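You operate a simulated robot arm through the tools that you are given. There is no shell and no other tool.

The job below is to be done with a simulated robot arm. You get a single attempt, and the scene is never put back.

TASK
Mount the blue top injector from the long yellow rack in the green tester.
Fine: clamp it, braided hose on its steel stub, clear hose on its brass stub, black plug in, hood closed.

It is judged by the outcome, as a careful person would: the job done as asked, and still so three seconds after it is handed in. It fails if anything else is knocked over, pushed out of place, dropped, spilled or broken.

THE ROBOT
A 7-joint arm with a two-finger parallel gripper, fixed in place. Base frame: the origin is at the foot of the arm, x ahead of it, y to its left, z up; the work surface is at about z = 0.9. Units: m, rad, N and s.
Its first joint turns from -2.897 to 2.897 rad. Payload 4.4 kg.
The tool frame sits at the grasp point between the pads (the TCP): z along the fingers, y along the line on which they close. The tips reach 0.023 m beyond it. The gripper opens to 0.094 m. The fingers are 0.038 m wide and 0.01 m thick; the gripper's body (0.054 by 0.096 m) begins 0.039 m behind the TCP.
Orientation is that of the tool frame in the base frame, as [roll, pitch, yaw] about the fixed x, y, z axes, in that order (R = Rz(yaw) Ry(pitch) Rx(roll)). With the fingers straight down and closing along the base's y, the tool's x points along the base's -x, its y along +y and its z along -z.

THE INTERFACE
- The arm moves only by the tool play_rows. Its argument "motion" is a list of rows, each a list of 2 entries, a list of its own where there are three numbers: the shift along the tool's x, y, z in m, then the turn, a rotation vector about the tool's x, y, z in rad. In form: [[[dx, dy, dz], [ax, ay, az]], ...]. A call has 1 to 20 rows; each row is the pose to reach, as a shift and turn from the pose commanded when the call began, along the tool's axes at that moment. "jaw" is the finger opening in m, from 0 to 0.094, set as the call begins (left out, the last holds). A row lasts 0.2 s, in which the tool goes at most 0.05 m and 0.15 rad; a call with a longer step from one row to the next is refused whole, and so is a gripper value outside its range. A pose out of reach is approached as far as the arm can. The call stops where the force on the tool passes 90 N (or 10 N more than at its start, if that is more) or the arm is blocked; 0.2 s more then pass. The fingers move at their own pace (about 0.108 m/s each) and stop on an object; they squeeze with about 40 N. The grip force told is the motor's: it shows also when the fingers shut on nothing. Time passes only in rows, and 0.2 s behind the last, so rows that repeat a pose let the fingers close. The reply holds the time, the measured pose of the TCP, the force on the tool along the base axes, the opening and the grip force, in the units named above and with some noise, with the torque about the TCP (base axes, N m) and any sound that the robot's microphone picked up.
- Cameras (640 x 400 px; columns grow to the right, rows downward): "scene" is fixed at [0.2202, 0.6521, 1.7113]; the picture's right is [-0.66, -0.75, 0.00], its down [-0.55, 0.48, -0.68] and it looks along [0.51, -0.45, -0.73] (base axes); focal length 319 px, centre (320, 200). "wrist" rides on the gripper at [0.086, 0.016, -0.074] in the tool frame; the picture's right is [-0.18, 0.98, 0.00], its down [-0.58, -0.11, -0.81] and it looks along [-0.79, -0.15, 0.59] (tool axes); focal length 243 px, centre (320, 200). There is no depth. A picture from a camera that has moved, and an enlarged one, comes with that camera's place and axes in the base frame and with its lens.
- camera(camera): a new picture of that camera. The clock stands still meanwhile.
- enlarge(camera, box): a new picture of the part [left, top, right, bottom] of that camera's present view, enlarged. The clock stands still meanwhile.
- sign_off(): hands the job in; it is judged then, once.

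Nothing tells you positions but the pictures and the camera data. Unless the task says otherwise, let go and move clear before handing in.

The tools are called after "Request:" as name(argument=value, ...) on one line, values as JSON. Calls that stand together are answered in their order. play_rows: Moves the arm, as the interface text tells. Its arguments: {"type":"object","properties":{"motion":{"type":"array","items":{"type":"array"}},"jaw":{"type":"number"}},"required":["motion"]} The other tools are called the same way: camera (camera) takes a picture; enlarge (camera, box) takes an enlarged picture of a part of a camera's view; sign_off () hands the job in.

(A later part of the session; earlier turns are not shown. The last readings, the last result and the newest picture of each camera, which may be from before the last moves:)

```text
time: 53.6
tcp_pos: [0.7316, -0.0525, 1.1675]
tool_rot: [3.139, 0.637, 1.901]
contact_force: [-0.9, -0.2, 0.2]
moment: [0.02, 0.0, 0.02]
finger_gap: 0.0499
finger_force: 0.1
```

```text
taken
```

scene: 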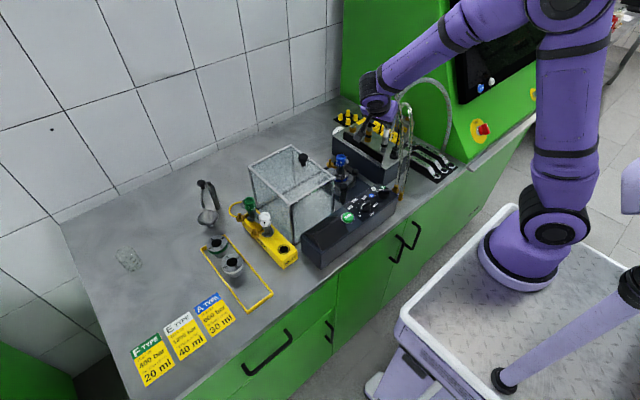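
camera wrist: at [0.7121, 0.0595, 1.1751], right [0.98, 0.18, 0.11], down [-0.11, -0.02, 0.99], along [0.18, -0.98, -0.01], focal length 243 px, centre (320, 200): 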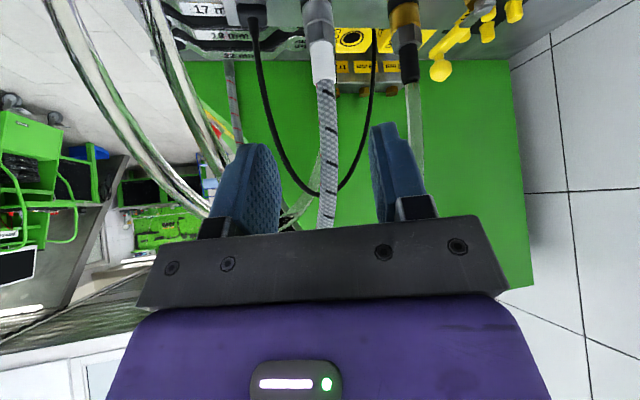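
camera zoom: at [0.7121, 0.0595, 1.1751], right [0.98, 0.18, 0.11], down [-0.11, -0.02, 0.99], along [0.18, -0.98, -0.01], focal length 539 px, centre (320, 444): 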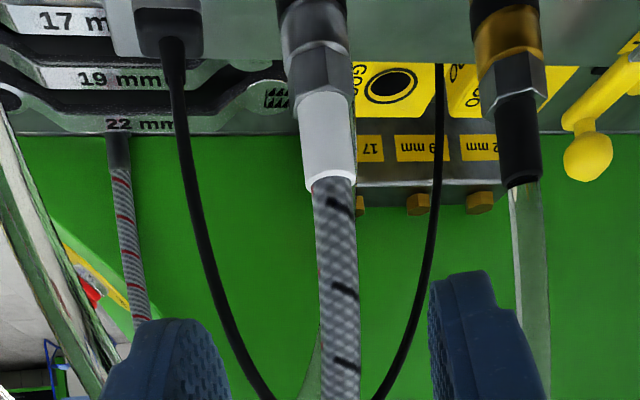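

I can see the braided connector clearly: axis about (0.760, -0.124), hex at z about 1.042–1.061. I'll advance along the tool axis, with the fingers either side of the hose, toward the hex.

Request:
play_rows(motion=[[[0.0078, 0.0034, 0.0], [0, 0, 0]], [[0.0078, 0.0034, 0.03], [0, 0, 0]], [[0.0078, 0.0034, 0.06], [0, 0, 0]], [[0.0078, 0.0034, 0.085], [0, 0, 0]]], jaw=0.044)

Request:
camera(camera="wrist")

Request:
enlarge(camera="scene", box=[340, 80, 430, 160])

```text
time: 54.6
tcp_pos: [0.7492, -0.0924, 1.0947]
tool_rot: [3.14, 0.634, 1.899]
contact_force: [0.3, 0.6, 0.9]
moment: [-0.03, -0.02, -0.01]
finger_gap: 0.0443
finger_force: 0.1
```

```text
taken
camera wrist: at [0.729, 0.0194, 1.1026], right [0.98, 0.18, 0.11], down [-0.11, -0.03, 0.99], along [0.18, -0.98, -0.01], focal length 243 px, centre (320, 200)
```

wrist: 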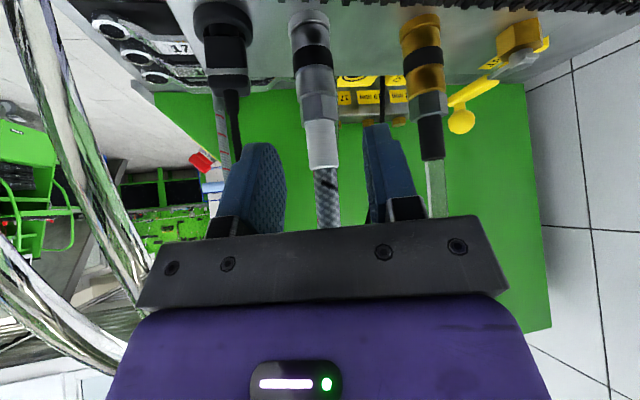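

```text
5.00 times, centred on (385, 120) of scene
camera zoom: at [0.2202, 0.6521, 1.7113], right [-0.66, -0.75, 0.0], down [-0.55, 0.48, -0.68], along [0.51, -0.45, -0.73], focal length 1597 px, centre (-5, 600)
```

zoom: 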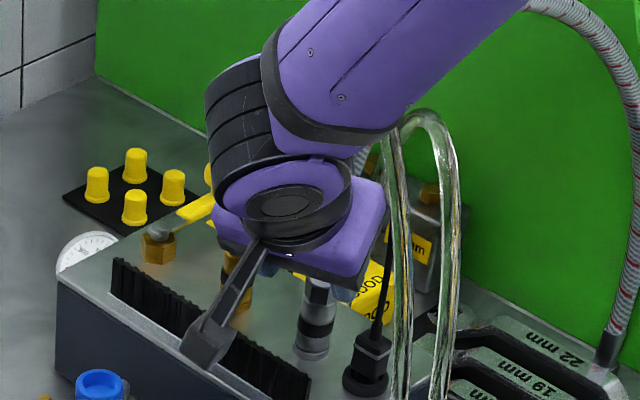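

Request:
enlarge(camera="wrist", box=[220, 0, 420, 200])

```text
2.00 times, centred on (320, 100) of wrist
camera zoom: at [0.729, 0.0194, 1.1026], right [0.98, 0.18, 0.11], down [-0.11, -0.03, 0.99], along [0.18, -0.98, -0.01], focal length 485 px, centre (320, 400)
```

zoom: 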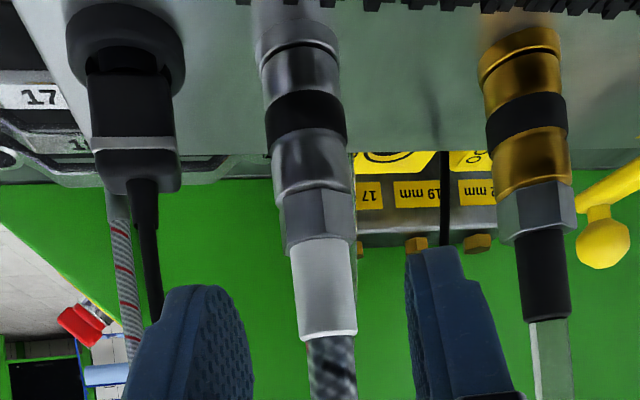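

Request:
play_rows(motion=[[[0, 0, 0.02], [0, 0, 0]], [[0, 0, 0.042], [0, 0, 0]], [[0, 0, 0.042], [0, 0, 0]]])

Request:
enlarge(camera="wrist", box=[220, 0, 420, 240])

```text
time: 55.4
tcp_pos: [0.759, -0.1153, 1.0588]
tool_rot: [-3.141, 0.636, 1.901]
contact_force: [0.3, 0.4, 0.4]
moment: [0.01, -0.01, 0.0]
finger_gap: 0.044
finger_force: 0.1
```

```text
1.67 times, centred on (320, 120) of wrist
camera zoom: at [0.7378, -0.0042, 1.0671], right [0.98, 0.18, 0.11], down [-0.11, -0.03, 0.99], along [0.18, -0.98, -0.01], focal length 404 px, centre (320, 333)
```

zoom: 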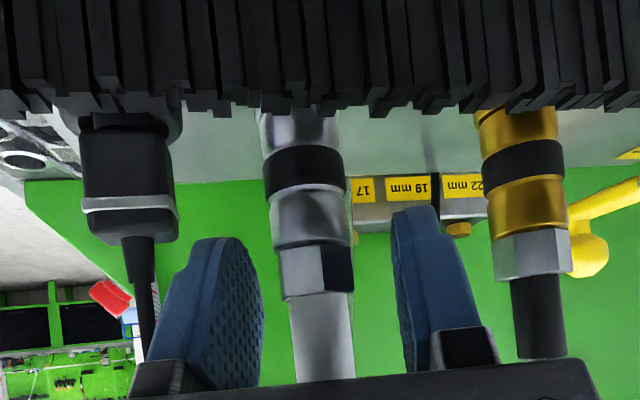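

Request:
play_rows(motion=[[[0, 0, 0], [0, 0, 0]], [[0, 0, 0], [0, 0, 0]], [[0, 0, 0], [0, 0, 0]]], jaw=0.01)

Request:
enlarge(camera="wrist", box=[220, 0, 420, 240])

```text
time: 56.2
tcp_pos: [0.7586, -0.117, 1.0579]
tool_rot: [3.141, 0.635, 1.901]
contact_force: [-4.5, -3.5, 0.4]
moment: [-0.2, 0.38, -0.09]
finger_gap: 0.0224
finger_force: 40.4
```

```text
1.67 times, centred on (320, 120) of wrist
camera zoom: at [0.7375, -0.0046, 1.0671], right [0.98, 0.18, 0.11], down [-0.11, -0.03, 0.99], along [0.18, -0.98, -0.01], focal length 404 px, centre (320, 333)
```

zoom: 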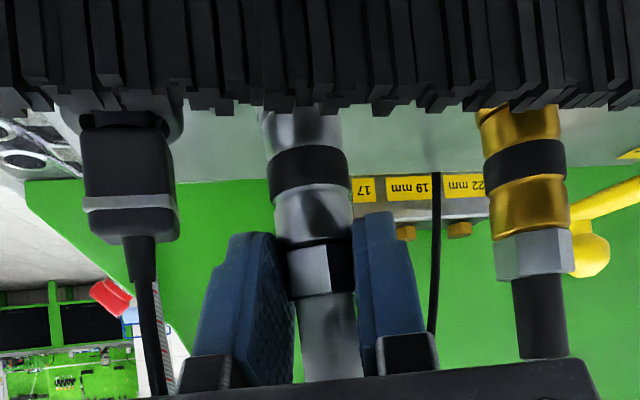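

The connector is gripped (0.0224). Now I'll lift it straight up off its parking stub and watch the force.

Request:
play_rows(motion=[[[-0.006, 0, -0.008], [0, 0, 0]], [[-0.012, 0, -0.016], [0, 0, 0]], [[-0.0238, 0, -0.0322], [0, 0, 0]]])

Request:
camera(camera="wrist")

Request:
enlarge(camera="scene", box=[340, 80, 430, 160])

```text
time: 57.0
tcp_pos: [0.7594, -0.1155, 1.0988]
tool_rot: [-3.138, 0.636, 1.903]
contact_force: [0.7, -0.8, 0.1]
moment: [-0.02, 0.02, 0.0]
finger_gap: 0.0223
finger_force: 40.1
```

```text
taken
camera wrist: at [0.7378, -0.0037, 1.1071], right [0.98, 0.18, 0.11], down [-0.11, -0.03, 0.99], along [0.18, -0.98, -0.01], focal length 243 px, centre (320, 200)
```

wrist: 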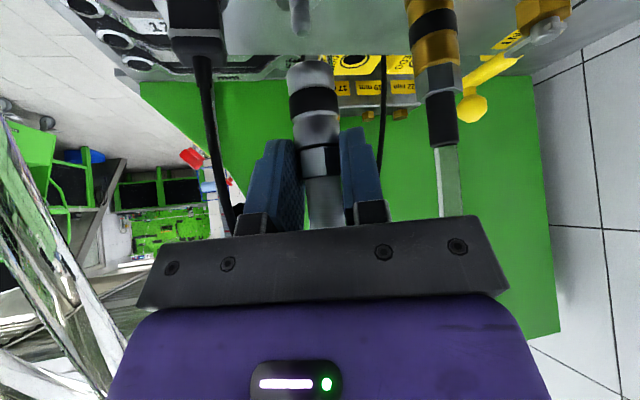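

```text
5.00 times, centred on (385, 120) of scene
camera zoom: at [0.2202, 0.6521, 1.7113], right [-0.66, -0.75, 0.0], down [-0.55, 0.48, -0.68], along [0.51, -0.45, -0.73], focal length 1597 px, centre (-5, 600)
```

zoom: 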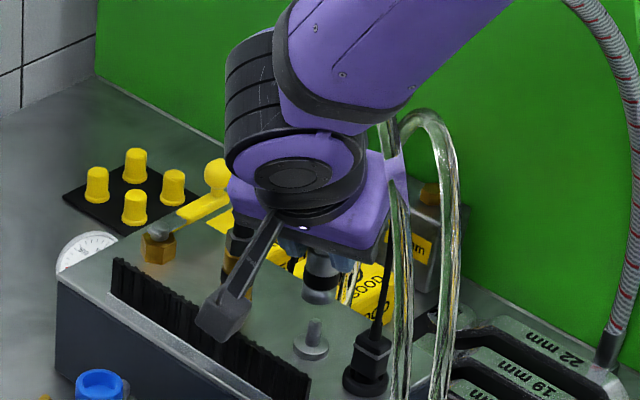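

It's free, and its parking stub is the same kind as the injector's. I'll raise it a bit more and carry it over the injector's steel stub at about (0.8145, 0.010).

Request:
play_rows(motion=[[[-0.012, 0, -0.016], [0, 0, 0]], [[-0.0238, 0, -0.0322], [0, 0, 0]], [[-0.0066, 0.0188, -0.0448], [0, 0, 0]], [[0.0105, 0.0376, -0.0575], [0, 0, 0]], [[0.0277, 0.0563, -0.0701], [0, 0, 0]], [[0.0448, 0.0751, -0.0828], [0, 0, 0]], [[0.062, 0.0939, -0.0954], [0, 0, 0]], [[0.062, 0.0939, -0.0954], [0, 0, 0]]])

Request:
camera(camera="wrist")

Request:
camera(camera="scene")

Request:
enlarge(camera="scene", box=[310, 120, 400, 200])

```text
time: 58.8
tcp_pos: [0.8126, 0.0165, 1.1384]
tool_rot: [-3.141, 0.636, 1.901]
contact_force: [0.4, 0.3, -0.8]
moment: [0.04, 0.03, -0.01]
finger_gap: 0.0221
finger_force: 40.1
```

```text
taken
camera wrist: at [0.792, 0.1283, 1.1476], right [0.98, 0.18, 0.11], down [-0.11, -0.03, 0.99], along [0.18, -0.98, -0.01], focal length 243 px, centre (320, 200)
```

wrist: 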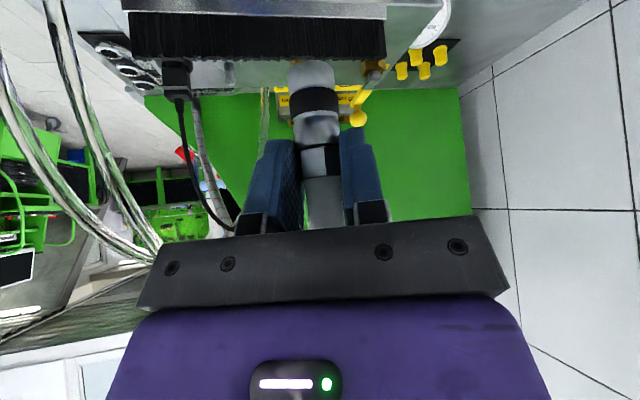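

```text
taken
```

scene: 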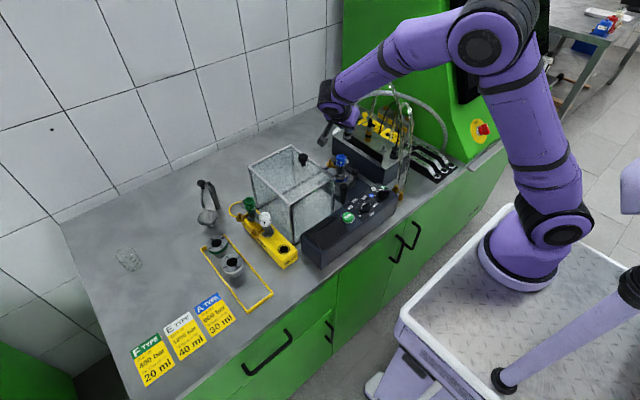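

```text
5.00 times, centred on (355, 160) of scene
camera zoom: at [0.2202, 0.6521, 1.7113], right [-0.66, -0.75, 0.0], down [-0.55, 0.48, -0.68], along [0.51, -0.45, -0.73], focal length 1597 px, centre (145, 400)
```

zoom: 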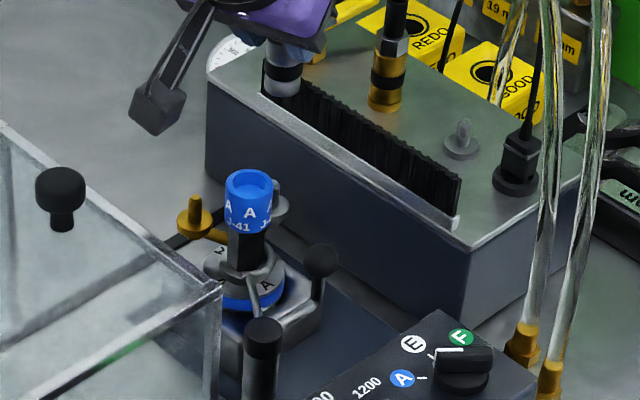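

Request:
play_rows(motion=[[[0.0149, 0, 0.0201], [0, 0, 0]], [[0.0298, 0, 0.0402], [0, 0, 0]], [[0.0416, 0, 0.0563], [0, 0, 0]], [[0.0416, 0, 0.0563], [0, 0, 0]]])

Request:
enlarge(camera="wrist", box=[200, 0, 440, 220])

Request:
enlarge(camera="scene", box=[320, 135, 370, 185])

```text
time: 59.8
tcp_pos: [0.8142, 0.0144, 1.0689]
tool_rot: [-3.14, 0.633, 1.9]
contact_force: [0.1, -0.1, -1.3]
moment: [0.02, 0.0, -0.02]
finger_gap: 0.0225
finger_force: 39.7
```

```text
1.82 times, centred on (320, 110) of wrist
camera zoom: at [0.7921, 0.1267, 1.0782], right [0.98, 0.18, 0.11], down [-0.11, -0.03, 0.99], along [0.18, -0.98, -0.01], focal length 441 px, centre (320, 364)
```

zoom: 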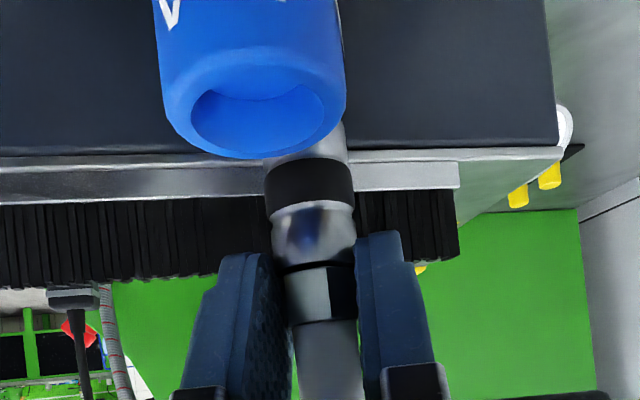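

```text
8.00 times, centred on (345, 160) of scene
camera zoom: at [0.2202, 0.6521, 1.7113], right [-0.66, -0.75, 0.0], down [-0.55, 0.48, -0.68], along [0.51, -0.45, -0.73], focal length 2556 px, centre (120, 520)
```

zoom: 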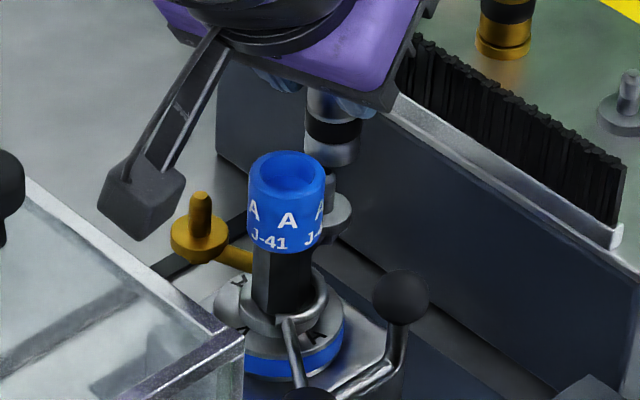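

Request:
enlarge(camera="scene", box=[336, 145, 356, 165])

Request:
enlarge(camera="wrist", box=[240, 0, 400, 100])

```text
16.00 times, centred on (346, 155) of scene
camera zoom: at [0.2202, 0.6521, 1.7113], right [-0.66, -0.75, 0.0], down [-0.55, 0.48, -0.68], along [0.51, -0.45, -0.73], focal length 5111 px, centre (-96, 920)
```

zoom: 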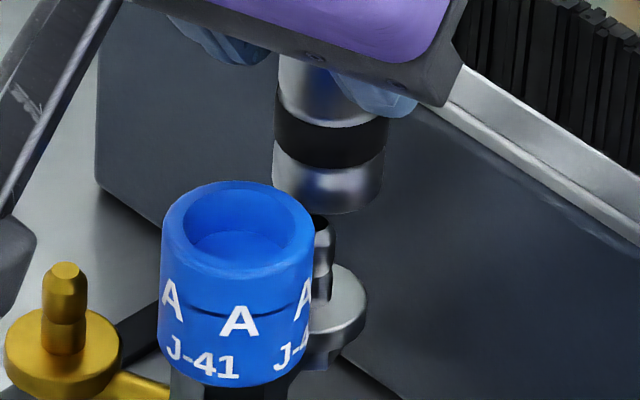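

```text
4.00 times, centred on (320, 50) of wrist
camera zoom: at [0.7921, 0.1267, 1.0782], right [0.98, 0.18, 0.11], down [-0.11, -0.03, 0.99], along [0.18, -0.98, -0.01], focal length 970 px, centre (320, 800)
```

zoom: 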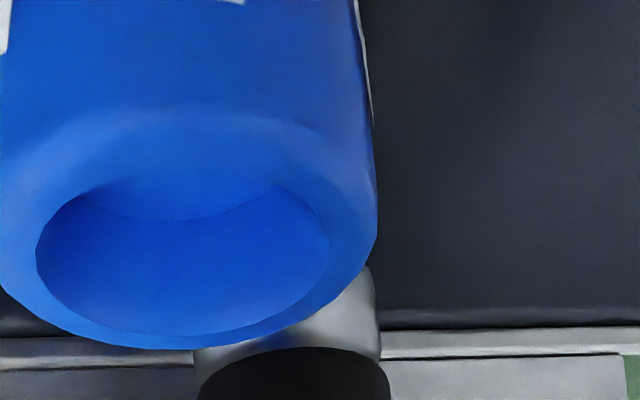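

The close-ups show the connector about 6 mm too far toward -y relative to the stub. I'll correct that and check again.

Request:
play_rows(motion=[[[0.0048, 0, -0.0036], [0, 0, 0]], [[0.0048, 0, -0.0036], [0, 0, 0]]])

Request:
enlarge(camera="scene", box=[336, 145, 356, 165])

Request:
enlarge(camera="wrist", box=[240, 0, 400, 100])

```text
time: 60.4
tcp_pos: [0.8114, 0.0218, 1.0693]
tool_rot: [-3.141, 0.634, 1.901]
contact_force: [0.2, 0.1, -1.4]
moment: [0.0, 0.0, 0.02]
finger_gap: 0.0222
finger_force: 39.9
```

```text
16.00 times, centred on (346, 155) of scene
camera zoom: at [0.2202, 0.6521, 1.7113], right [-0.66, -0.75, 0.0], down [-0.55, 0.48, -0.68], along [0.51, -0.45, -0.73], focal length 5111 px, centre (-96, 920)
```

zoom: 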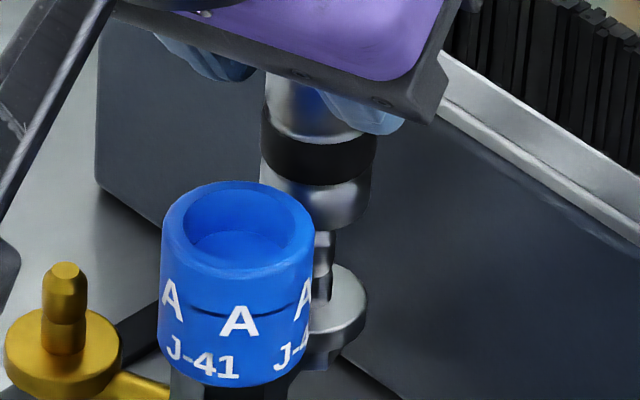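

```text
4.00 times, centred on (320, 50) of wrist
camera zoom: at [0.7901, 0.1326, 1.0779], right [0.98, 0.18, 0.11], down [-0.11, -0.03, 0.99], along [0.18, -0.98, -0.01], focal length 970 px, centre (320, 800)
```

zoom: 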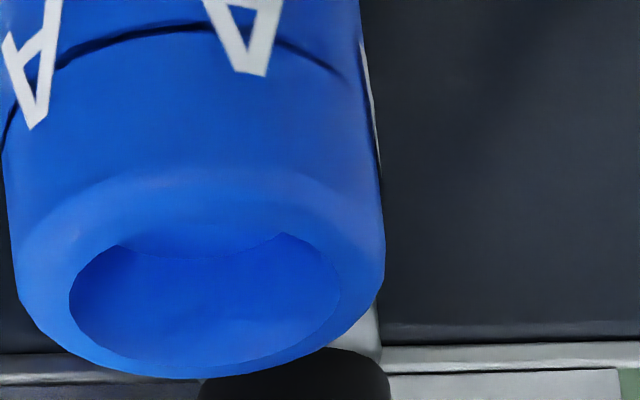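

It's aligned now. I'll lower gently onto the stub.

Request:
play_rows(motion=[[[0.0036, 0, 0.0048], [0, 0, 0]], [[0.0071, 0, 0.0096], [0, 0, 0]], [[0.0071, 0, 0.0096], [0, 0, 0]]])

Request:
enlarge(camera="scene", box=[336, 145, 356, 165])

```text
time: 61.2
tcp_pos: [0.8122, 0.0213, 1.0579]
tool_rot: [3.139, 0.635, 1.9]
contact_force: [0.0, -0.3, -0.9]
moment: [-0.01, 0.0, 0.01]
finger_gap: 0.0224
finger_force: 40.1
```

```text
16.00 times, centred on (346, 155) of scene
camera zoom: at [0.2202, 0.6521, 1.7113], right [-0.66, -0.75, 0.0], down [-0.55, 0.48, -0.68], along [0.51, -0.45, -0.73], focal length 5111 px, centre (-96, 920)
```

zoom: 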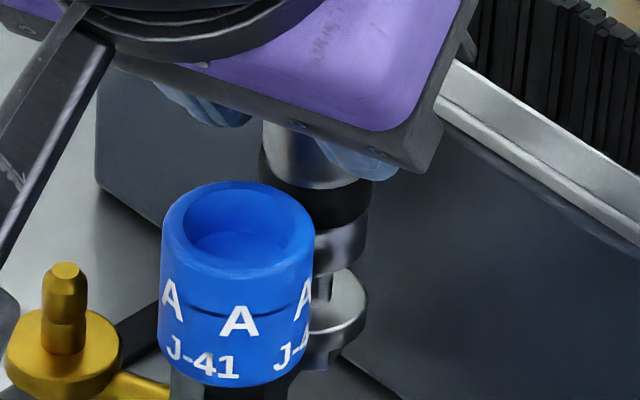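

Request:
play_rows(motion=[[[0.003, 0, 0.004], [0, 0, 0]], [[0.0059, 0, 0.008], [0, 0, 0]], [[0.0059, 0, 0.008], [0, 0, 0]]])

Request:
play_rows(motion=[[[0.003, 0, 0.004], [0, 0, 0]], [[0.0059, 0, 0.008], [0, 0, 0]], [[0.0059, 0, 0.008], [0, 0, 0]]])

Request:
enlarge(camera="scene", box=[336, 145, 356, 165])

```text
time: 62.0
tcp_pos: [0.8112, 0.0209, 1.0459]
tool_rot: [-3.141, 0.634, 1.902]
contact_force: [-0.3, 0.3, -0.4]
moment: [0.0, -0.03, 0.0]
finger_gap: 0.0226
finger_force: 39.7
```

```text
time: 62.8
tcp_pos: [0.8111, 0.0199, 1.0384]
tool_rot: [3.137, 0.636, 1.899]
contact_force: [2.6, 1.2, 31.8]
moment: [-0.15, -0.06, 0.08]
finger_gap: 0.0224
finger_force: 40.4
```

```text
16.00 times, centred on (346, 155) of scene
camera zoom: at [0.2202, 0.6521, 1.7113], right [-0.66, -0.75, 0.0], down [-0.55, 0.48, -0.68], along [0.51, -0.45, -0.73], focal length 5111 px, centre (-96, 920)
```

zoom: 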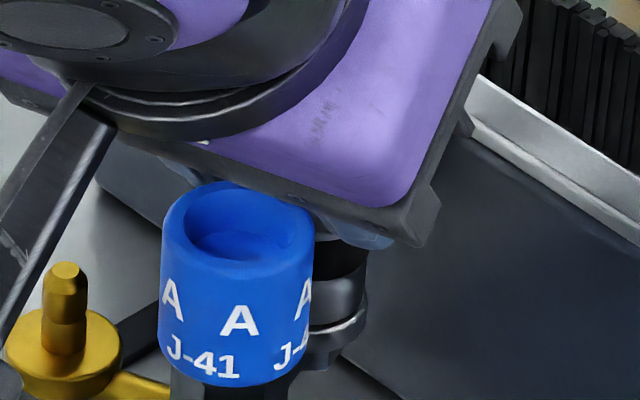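

Request:
play_rows(motion=[[[0.0012, 0, 0.0016], [0, 0, 0]], [[0.0018, 0, 0.0024], [0, 0, 0]], [[0.0018, 0, 0.0024], [0, 0, 0]]])

Request:
enlarge(camera="scene", box=[336, 145, 356, 165])

Request:
camera(camera="wrist")

```text
time: 63.6
tcp_pos: [0.8099, 0.0184, 1.0344]
tool_rot: [3.14, 0.635, 1.899]
contact_force: [7.8, -10.2, 40.3]
moment: [0.1, -0.03, -0.11]
finger_gap: 0.0231
finger_force: 40.1
```

```text
16.00 times, centred on (346, 155) of scene
camera zoom: at [0.2202, 0.6521, 1.7113], right [-0.66, -0.75, 0.0], down [-0.55, 0.48, -0.68], along [0.51, -0.45, -0.73], focal length 5111 px, centre (-96, 920)
```

zoom: 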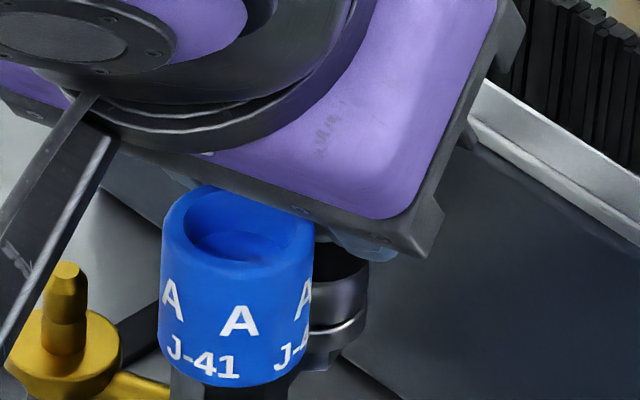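

```text
taken
camera wrist: at [0.7894, 0.1309, 1.0438], right [0.98, 0.18, 0.11], down [-0.11, -0.03, 0.99], along [0.18, -0.98, -0.01], focal length 243 px, centre (320, 200)
```

wrist: 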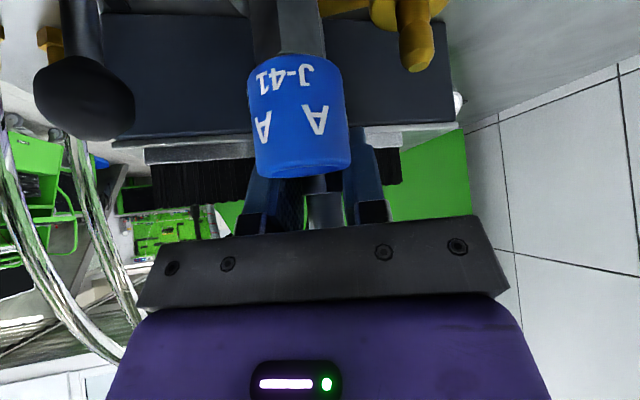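

The connector is down against the stub's disc; pushing harder only made the fingers slip. I'll relax, open and retreat along the tool axis.

Request:
play_rows(motion=[[[-0.0024, 0, -0.0032], [0, 0, 0]], [[-0.0024, 0, -0.0032], [0, 0, 0]]])

Request:
play_rows(motion=[[[0, 0, 0], [0, 0, 0]], [[0, 0, 0], [0, 0, 0]]], jaw=0.042)

Request:
play_rows(motion=[[[0, 0, -0.02], [0, 0, 0]], [[0, 0, -0.05], [0, 0, 0]], [[0, 0, -0.09], [0, 0, 0]], [[0, 0, -0.13], [0, 0, 0]]])

Request:
camera(camera="wrist")

Request:
enlarge(camera="scene", box=[320, 120, 380, 180])

Request:
camera(camera="scene")

```text
time: 64.2
tcp_pos: [0.8104, 0.0189, 1.0352]
tool_rot: [-3.136, 0.634, 1.902]
contact_force: [7.4, -14.7, -6.2]
moment: [-0.36, -0.07, -0.03]
finger_gap: 0.0225
finger_force: 40.6
```

```text
time: 64.8
tcp_pos: [0.8099, 0.0213, 1.0376]
tool_rot: [-3.141, 0.632, 1.903]
contact_force: [0.1, 0.1, 0.8]
moment: [-0.03, -0.01, -0.02]
finger_gap: 0.0419
finger_force: 0.1
```

```text
time: 65.5
tcp_pos: [0.7977, 0.0348, 1.0849]
tool_rot: [-3.118, 0.649, 1.888]
contact_force: [2.2, -31.6, 12.9]
moment: [1.78, 0.1, -0.03]
finger_gap: 0.0418
finger_force: 0.1
stopped in row 3: the force on the tool passed its limit at 117 N (the readings are from after the stop); the commanded pose is now the measured one
```

```text
taken
camera wrist: at [0.7795, 0.1473, 1.0922], right [0.98, 0.15, 0.1], down [-0.1, 0.0, 1.0], along [0.15, -0.99, 0.01], focal length 243 px, centre (320, 200)
```

wrist: 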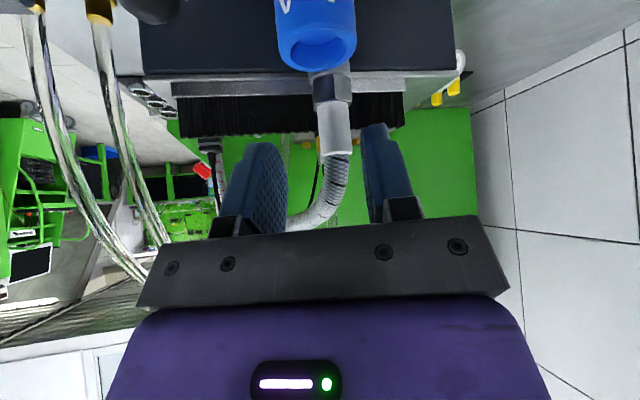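

```text
6.67 times, centred on (350, 150) of scene
camera zoom: at [0.2202, 0.6521, 1.7113], right [-0.66, -0.75, 0.0], down [-0.55, 0.48, -0.68], along [0.51, -0.45, -0.73], focal length 2130 px, centre (120, 533)
```

zoom: 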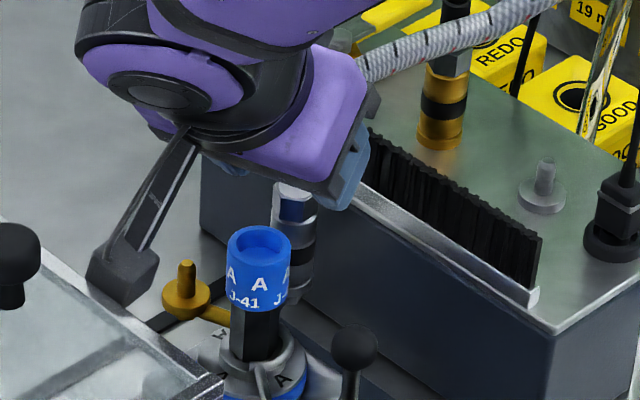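

```text
taken
```

scene: 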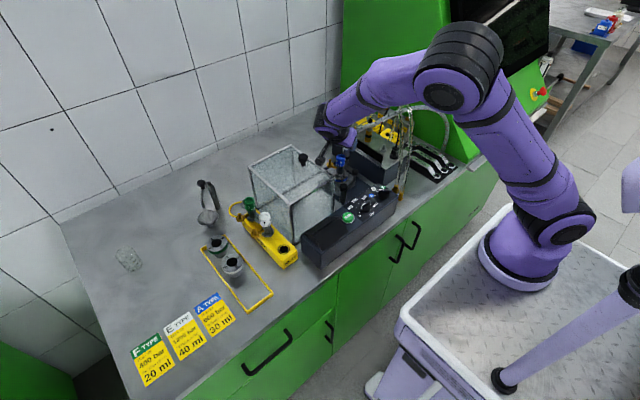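

The camera head touched the open hood's edge while I was retreating in +y. I'll step away from the hood and go straight up instead.

Request:
play_rows(motion=[[[-0.009, -0.0018, -0.004], [0, 0, 0]], [[-0.0242, -0.003, -0.0192], [0, 0, 0]], [[-0.0242, -0.003, -0.0192], [0, 0, 0]]])

Request:
camera(camera="wrist")

Request:
enlarge(camera="scene", box=[240, 120, 400, 240])

```text
time: 66.2
tcp_pos: [0.7975, 0.0319, 1.1132]
tool_rot: [-3.121, 0.647, 1.896]
contact_force: [0.2, -0.7, 0.5]
moment: [-0.03, 0.03, 0.03]
finger_gap: 0.042
finger_force: 0.0
```

```text
taken
camera wrist: at [0.7791, 0.1446, 1.1211], right [0.98, 0.16, 0.09], down [-0.09, -0.01, 1.0], along [0.16, -0.99, 0.01], focal length 243 px, centre (320, 200)
```

wrist: 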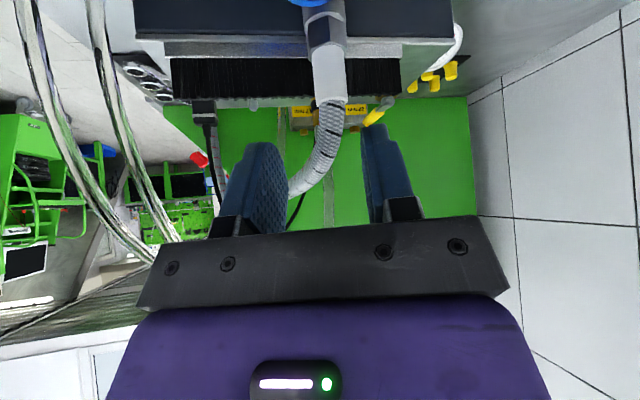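

```text
3.33 times, centred on (320, 180) of scene
camera zoom: at [0.2202, 0.6521, 1.7113], right [-0.66, -0.75, 0.0], down [-0.55, 0.48, -0.68], along [0.51, -0.45, -0.73], focal length 1065 px, centre (320, 267)
```

zoom: 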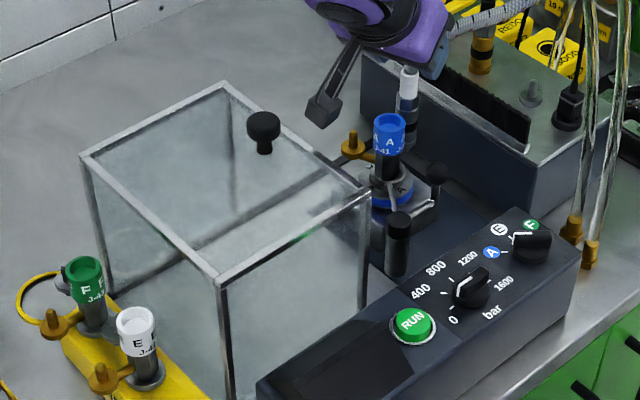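

Request:
play_rows(motion=[[[-0.024, 0, -0.032], [0, 0, 0]], [[-0.048, 0, -0.064], [0, 0, 0]], [[-0.06, 0, -0.08], [0, 0, 0]]])

Request:
camera(camera="wrist")

Request:
camera(camera="scene")

Request:
enlarge(camera="scene", box=[310, 60, 450, 200])

```text
time: 67.0
tcp_pos: [0.8008, 0.0335, 1.2135]
tool_rot: [-3.119, 0.65, 1.894]
contact_force: [1.0, 1.2, -0.5]
moment: [-0.05, 0.0, -0.01]
finger_gap: 0.0421
finger_force: 0.1
```

```text
taken
camera wrist: at [0.7807, 0.1446, 1.2207], right [0.98, 0.16, 0.09], down [-0.09, -0.01, 1.0], along [0.16, -0.99, 0.01], focal length 243 px, centre (320, 200)
```

wrist: 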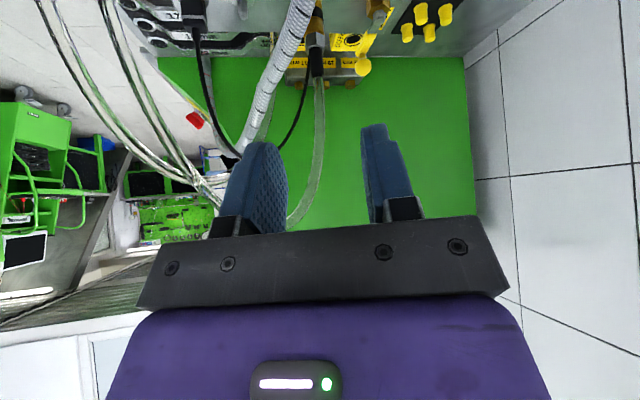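

```text
taken
```

scene: 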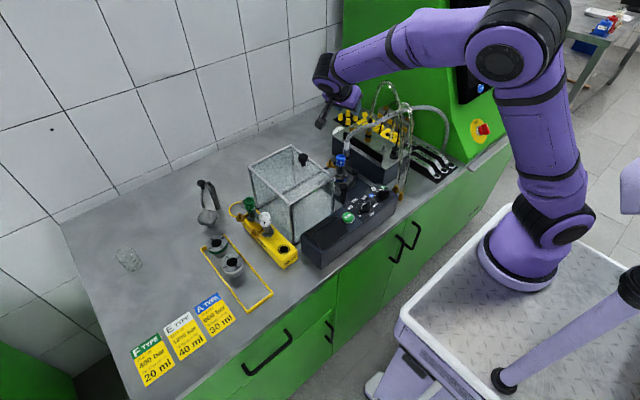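

```text
2.86 times, centred on (380, 130) of scene
camera zoom: at [0.2202, 0.6521, 1.7113], right [-0.66, -0.75, 0.0], down [-0.55, 0.48, -0.68], along [0.51, -0.45, -0.73], focal length 913 px, centre (149, 400)
```

zoom: 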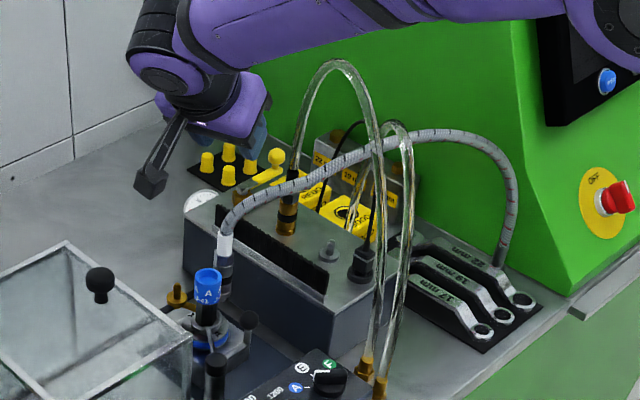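

The braided hose now arcs over toward -x. For the brass connector I'll approach from the +y/+x side with a small tilt, gripping high on its hex, which keeps the hand and camera clear of the braided hose.

Request:
play_rows(motion=[[[-0.0149, 0.0079, 0.0032], [0.0483, 0.073, 0.1041]], [[-0.0298, 0.0158, 0.0064], [0.0966, 0.146, 0.2082]], [[-0.0447, 0.0237, 0.0097], [0.1449, 0.219, 0.3124]], [[-0.0596, 0.0316, 0.0129], [0.1932, 0.292, 0.4165]], [[-0.0745, 0.0395, 0.0161], [0.2415, 0.365, 0.5206]]], jaw=0.05)

Request:
camera(camera="wrist")

Request:
enlarge(camera="wrist", box=[200, 0, 440, 200])

Request:
enlarge(camera="scene", box=[320, 60, 440, 180])

```text
time: 68.2
tcp_pos: [0.8591, -0.0204, 1.2454]
tool_rot: [-3.142, 0.278, 1.311]
contact_force: [0.0, 0.9, 0.4]
moment: [-0.06, -0.04, 0.02]
finger_gap: 0.05
finger_force: 0.0
```

```text
taken
camera wrist: at [0.9008, 0.0749, 1.2933], right [0.9, -0.42, 0.05], down [-0.19, -0.3, 0.93], along [-0.38, -0.85, -0.35], focal length 243 px, centre (320, 200)
```

wrist: 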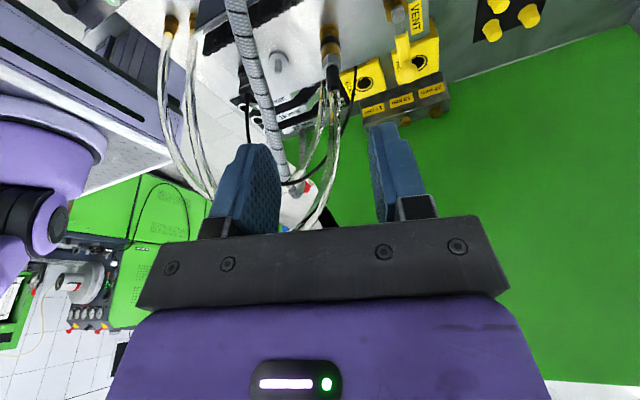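

```text
2.00 times, centred on (320, 100) of wrist
camera zoom: at [0.9008, 0.0749, 1.2933], right [0.9, -0.42, 0.05], down [-0.19, -0.3, 0.93], along [-0.38, -0.85, -0.35], focal length 485 px, centre (320, 400)
```

zoom: 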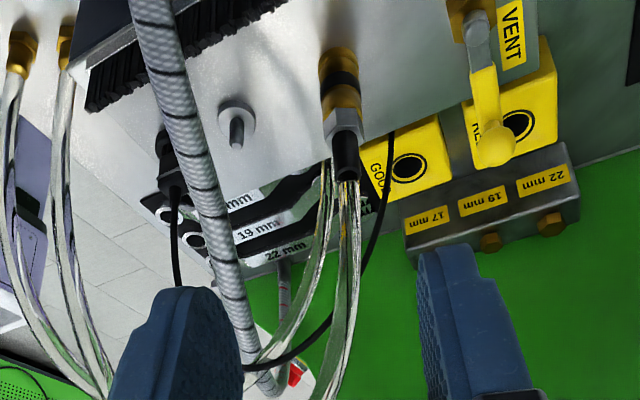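

```text
3.33 times, centred on (380, 120) of scene
camera zoom: at [0.2202, 0.6521, 1.7113], right [-0.66, -0.75, 0.0], down [-0.55, 0.48, -0.68], along [0.51, -0.45, -0.73], focal length 1065 px, centre (120, 467)
```

zoom: 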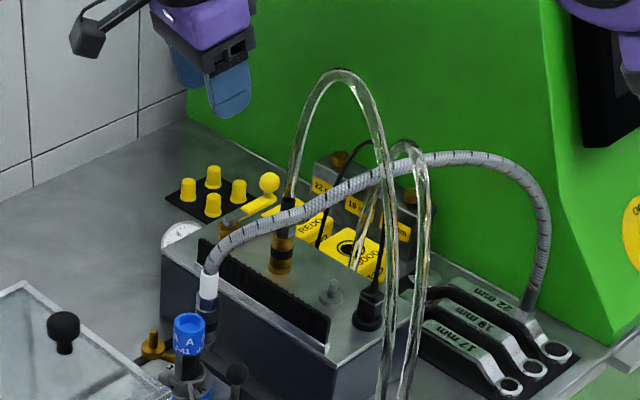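

Request:
play_rows(motion=[[[-0.027, 0.002, 0.031], [0, 0, 0]], [[-0.0545, 0.004, 0.0628], [0, 0, 0]], [[-0.0435, 0.004, 0.1016], [0, 0, 0]], [[-0.0324, 0.004, 0.1404], [0, 0, 0]], [[-0.0213, 0.004, 0.1792], [0, 0, 0]], [[-0.0213, 0.004, 0.1792], [0, 0, 0]]], jaw=0.044)

Request:
camera(camera="wrist")

Request:
enlarge(camera="scene", box=[340, 100, 400, 160])

```text
time: 69.7
tcp_pos: [0.8444, -0.0902, 1.0794]
tool_rot: [-3.141, 0.276, 1.31]
contact_force: [-0.5, 0.3, -0.1]
moment: [0.0, -0.02, -0.01]
finger_gap: 0.0439
finger_force: 0.1
```

```text
taken
camera wrist: at [0.8868, 0.0049, 1.1274], right [0.9, -0.42, 0.05], down [-0.19, -0.3, 0.93], along [-0.38, -0.86, -0.35], focal length 243 px, centre (320, 200)
```

wrist: 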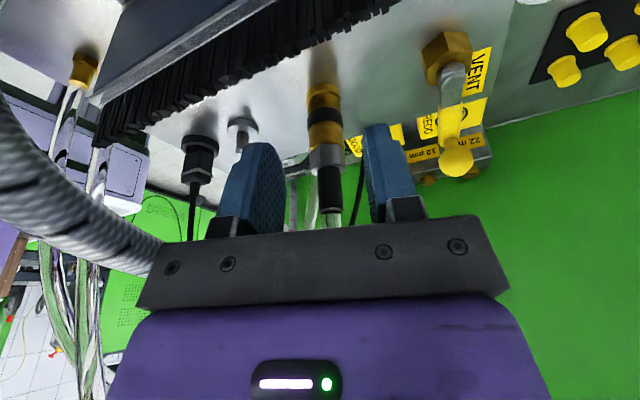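

```text
6.67 times, centred on (370, 130) of scene
camera zoom: at [0.2202, 0.6521, 1.7113], right [-0.66, -0.75, 0.0], down [-0.55, 0.48, -0.68], along [0.51, -0.45, -0.73], focal length 2130 px, centre (-13, 667)
```

zoom: 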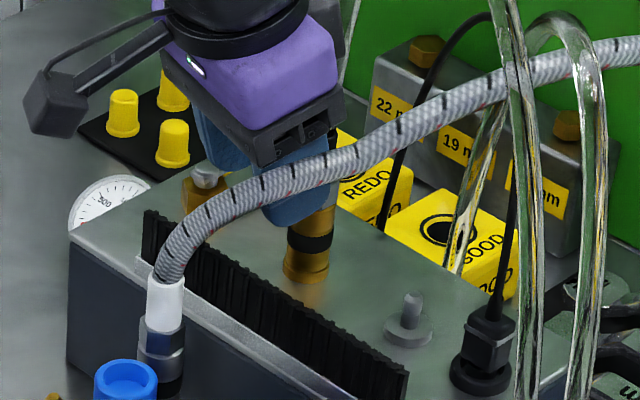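

Request:
enlarge(camera="wrist", box=[240, 60, 420, 240])

```text
2.22 times, centred on (330, 150) of wrist
camera zoom: at [0.8868, 0.0049, 1.1274], right [0.9, -0.42, 0.05], down [-0.19, -0.3, 0.93], along [-0.38, -0.86, -0.35], focal length 539 px, centre (298, 311)
```

zoom: 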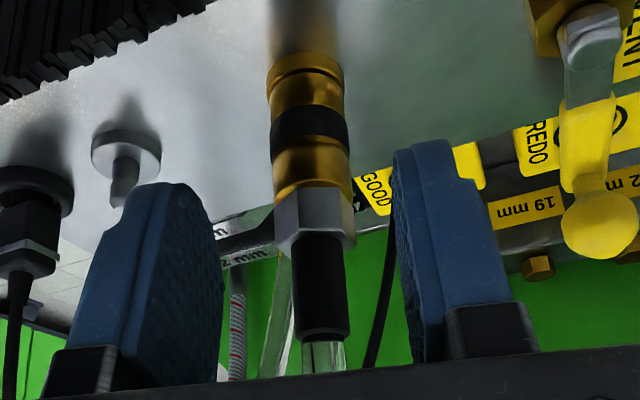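

Request:
play_rows(motion=[[[-0.0163, 0.0005, 0.0047], [0, 0, 0]], [[-0.0327, 0.001, 0.0093], [0, 0, 0]], [[-0.0327, 0.001, 0.0093], [0, 0, 0]]])

Request:
enlarge(camera="wrist", box=[240, 60, 420, 240])

Request:
enlarge(camera="scene", box=[340, 80, 420, 160])

```text
time: 70.5
tcp_pos: [0.8368, -0.1236, 1.0783]
tool_rot: [-3.141, 0.277, 1.31]
contact_force: [-0.6, -0.5, 0.3]
moment: [-0.05, 0.01, 0.01]
finger_gap: 0.0441
finger_force: 0.1
```

```text
2.22 times, centred on (330, 150) of wrist
camera zoom: at [0.8793, -0.0284, 1.1275], right [0.9, -0.42, 0.05], down [-0.19, -0.3, 0.94], along [-0.38, -0.86, -0.35], focal length 539 px, centre (298, 311)
```

zoom: 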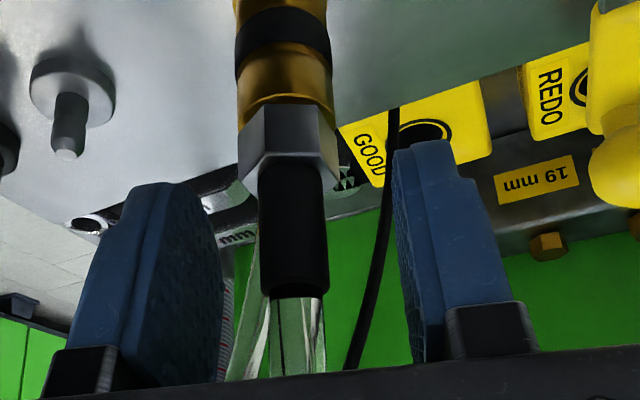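

```text
5.00 times, centred on (380, 120) of scene
camera zoom: at [0.2202, 0.6521, 1.7113], right [-0.66, -0.75, 0.0], down [-0.55, 0.48, -0.68], along [0.51, -0.45, -0.73], focal length 1597 px, centre (20, 600)
```

zoom: 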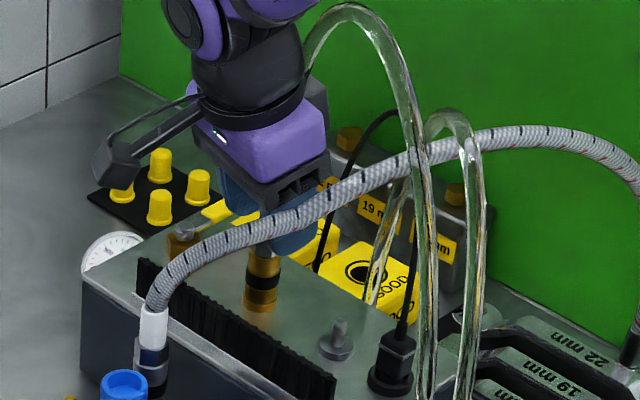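

Request:
play_rows(motion=[[[0, -0.0013, 0], [0, 0, 0]], [[0, -0.0013, 0], [0, 0, 0]]])

Request:
play_rows(motion=[[[0, 0, 0], [0, 0, 0]], [[0, 0, 0], [0, 0, 0]], [[0, 0, 0], [0, 0, 0]]], jaw=0.01)

Request:
enlarge(camera="wrist", box=[240, 60, 420, 240])

```text
time: 71.0
tcp_pos: [0.835, -0.1229, 1.0787]
tool_rot: [3.141, 0.277, 1.311]
contact_force: [0.3, -0.2, 0.0]
moment: [-0.05, -0.01, 0.0]
finger_gap: 0.044
finger_force: 0.1
```

```text
time: 71.8
tcp_pos: [0.8353, -0.1225, 1.0808]
tool_rot: [3.139, 0.279, 1.311]
contact_force: [4.0, 5.0, 22.3]
moment: [0.24, -0.12, 0.01]
finger_gap: 0.0129
finger_force: 3.3
```

```text
2.22 times, centred on (330, 150) of wrist
camera zoom: at [0.8782, -0.0272, 1.1286], right [0.9, -0.42, 0.05], down [-0.19, -0.3, 0.93], along [-0.38, -0.86, -0.35], focal length 539 px, centre (298, 311)
```

zoom: 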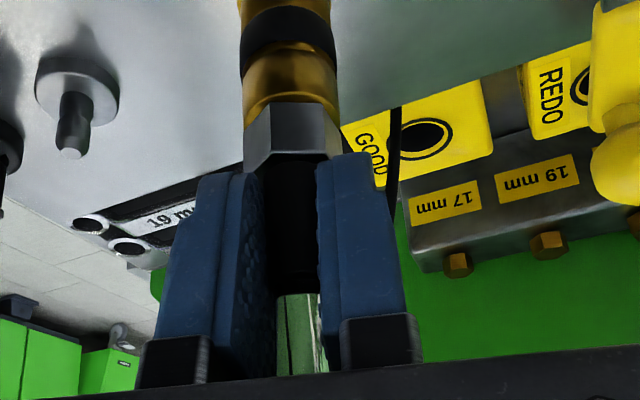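

Request:
play_rows(motion=[[[0, 0, 0], [0, 0, 0]], [[0, 0, 0], [0, 0, 0]], [[0, 0, 0], [0, 0, 0]]])

Request:
enlarge(camera="wrist", box=[270, 90, 370, 200])

```text
time: 72.7
tcp_pos: [0.835, -0.1212, 1.0793]
tool_rot: [3.139, 0.279, 1.309]
contact_force: [6.9, 6.2, 31.0]
moment: [0.36, -0.29, -0.04]
finger_gap: 0.0128
finger_force: 2.9
```

```text
3.64 times, centred on (320, 145) of wrist
camera zoom: at [0.878, -0.0273, 1.1285], right [0.9, -0.42, 0.05], down [-0.19, -0.3, 0.93], along [-0.38, -0.86, -0.35], focal length 882 px, centre (320, 400)
```

zoom: 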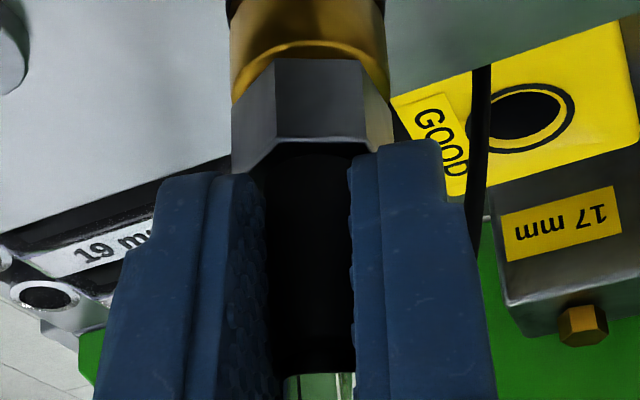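

Request:
play_rows(motion=[[[-0.0007, 0, -0.0024], [0, 0, 0]], [[-0.0007, 0, -0.0024], [0, 0, 0]], [[-0.0007, 0, -0.0024], [0, 0, 0]]], jaw=0.004)

```text
time: 73.5
tcp_pos: [0.8344, -0.1217, 1.081]
tool_rot: [-3.14, 0.279, 1.31]
contact_force: [3.5, 4.6, 11.7]
moment: [0.18, -0.15, -0.01]
finger_gap: 0.0068
finger_force: 3.8
```

The black boot gives no real grip; the fingers just sink into it. So I'll reopen, level the tool and grip the solid hex and body from straight above.

Request:
play_rows(motion=[[[0, 0, 0], [0, 0, 0]], [[0, 0, 0], [0, 0, 0]], [[-0.0016, 0.001, 0.0005], [0, 0.14, 0]], [[-0.0032, 0.0021, 0.0009], [0, 0.279, 0]], [[-0.0032, 0.0021, 0.0009], [0, 0.279, 0]]], jaw=0.046)

Request:
camera(camera="wrist")

Request:
enlarge(camera="wrist", box=[240, 40, 400, 220])

```text
time: 74.7
tcp_pos: [0.8366, -0.1262, 1.0824]
tool_rot: [3.139, -0.002, 1.31]
contact_force: [-0.7, 0.4, -1.0]
moment: [0.0, 0.01, 0.01]
finger_gap: 0.0459
finger_force: 0.1
```

```text
taken
camera wrist: at [0.8747, -0.0479, 1.1565], right [0.9, -0.43, 0.0], down [-0.26, -0.54, 0.81], along [-0.35, -0.73, -0.59], focal length 243 px, centre (320, 200)
```

wrist: 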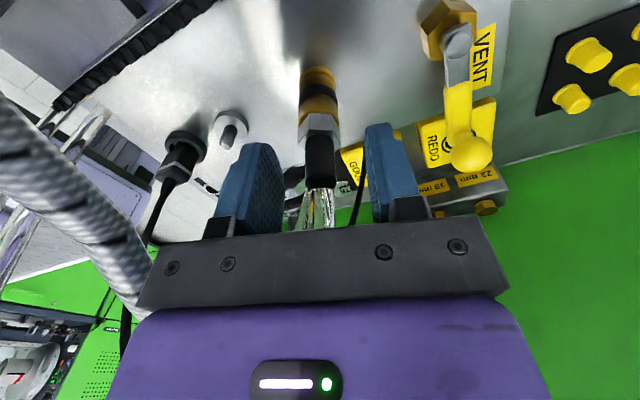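

```text
2.22 times, centred on (320, 130) of wrist
camera zoom: at [0.8747, -0.0479, 1.1565], right [0.9, -0.43, 0.0], down [-0.26, -0.54, 0.81], along [-0.35, -0.73, -0.59], focal length 539 px, centre (320, 356)
```

zoom: 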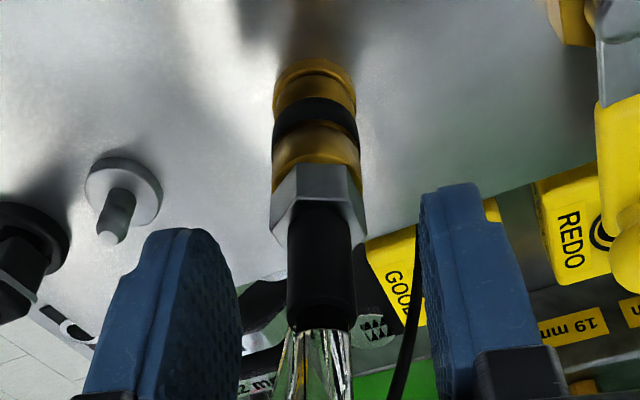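

Request:
play_rows(motion=[[[0, 0, 0.02], [0, 0, 0]], [[0, 0, 0.039], [0, 0, 0]], [[0, 0, 0.039], [0, 0, 0]]])

Request:
play_rows(motion=[[[0, 0, 0], [0, 0, 0]], [[0, 0, 0], [0, 0, 0]], [[0, 0, 0], [0, 0, 0]]], jaw=0.01)

Request:
enlarge(camera="wrist", box=[240, 40, 400, 220])

Request:
enlarge(camera="scene", box=[340, 80, 420, 160])

```text
time: 75.5
tcp_pos: [0.8366, -0.1246, 1.0423]
tool_rot: [3.141, -0.001, 1.311]
contact_force: [-0.1, -0.3, -0.2]
moment: [0.01, 0.01, -0.01]
finger_gap: 0.0462
finger_force: 0.1
```

```text
time: 76.2
tcp_pos: [0.837, -0.1259, 1.0414]
tool_rot: [3.14, -0.002, 1.309]
contact_force: [-5.2, 2.3, -0.7]
moment: [0.11, 0.22, -0.02]
finger_gap: 0.0227
finger_force: 39.8
```

```text
2.22 times, centred on (320, 130) of wrist
camera zoom: at [0.8749, -0.0475, 1.1169], right [0.9, -0.43, 0.0], down [-0.25, -0.53, 0.81], along [-0.35, -0.73, -0.59], focal length 539 px, centre (320, 356)
```

zoom: 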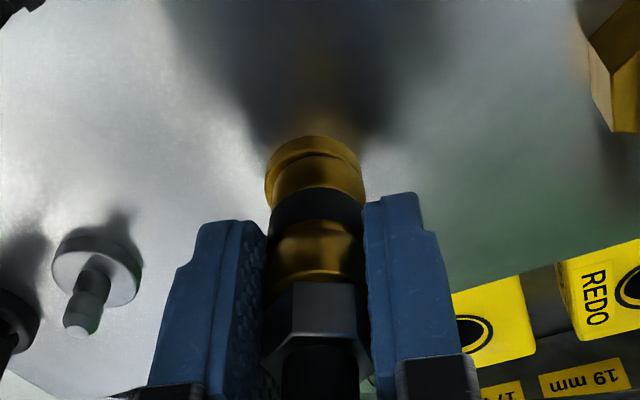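

```text
5.00 times, centred on (380, 120) of scene
camera zoom: at [0.2202, 0.6521, 1.7113], right [-0.66, -0.75, 0.0], down [-0.55, 0.48, -0.68], along [0.51, -0.45, -0.73], focal length 1597 px, centre (20, 600)
```

zoom: 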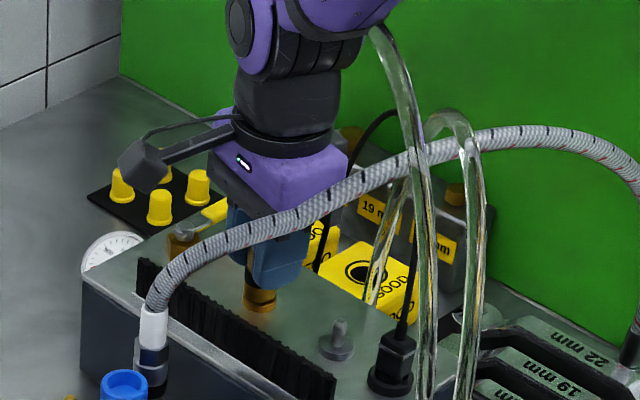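

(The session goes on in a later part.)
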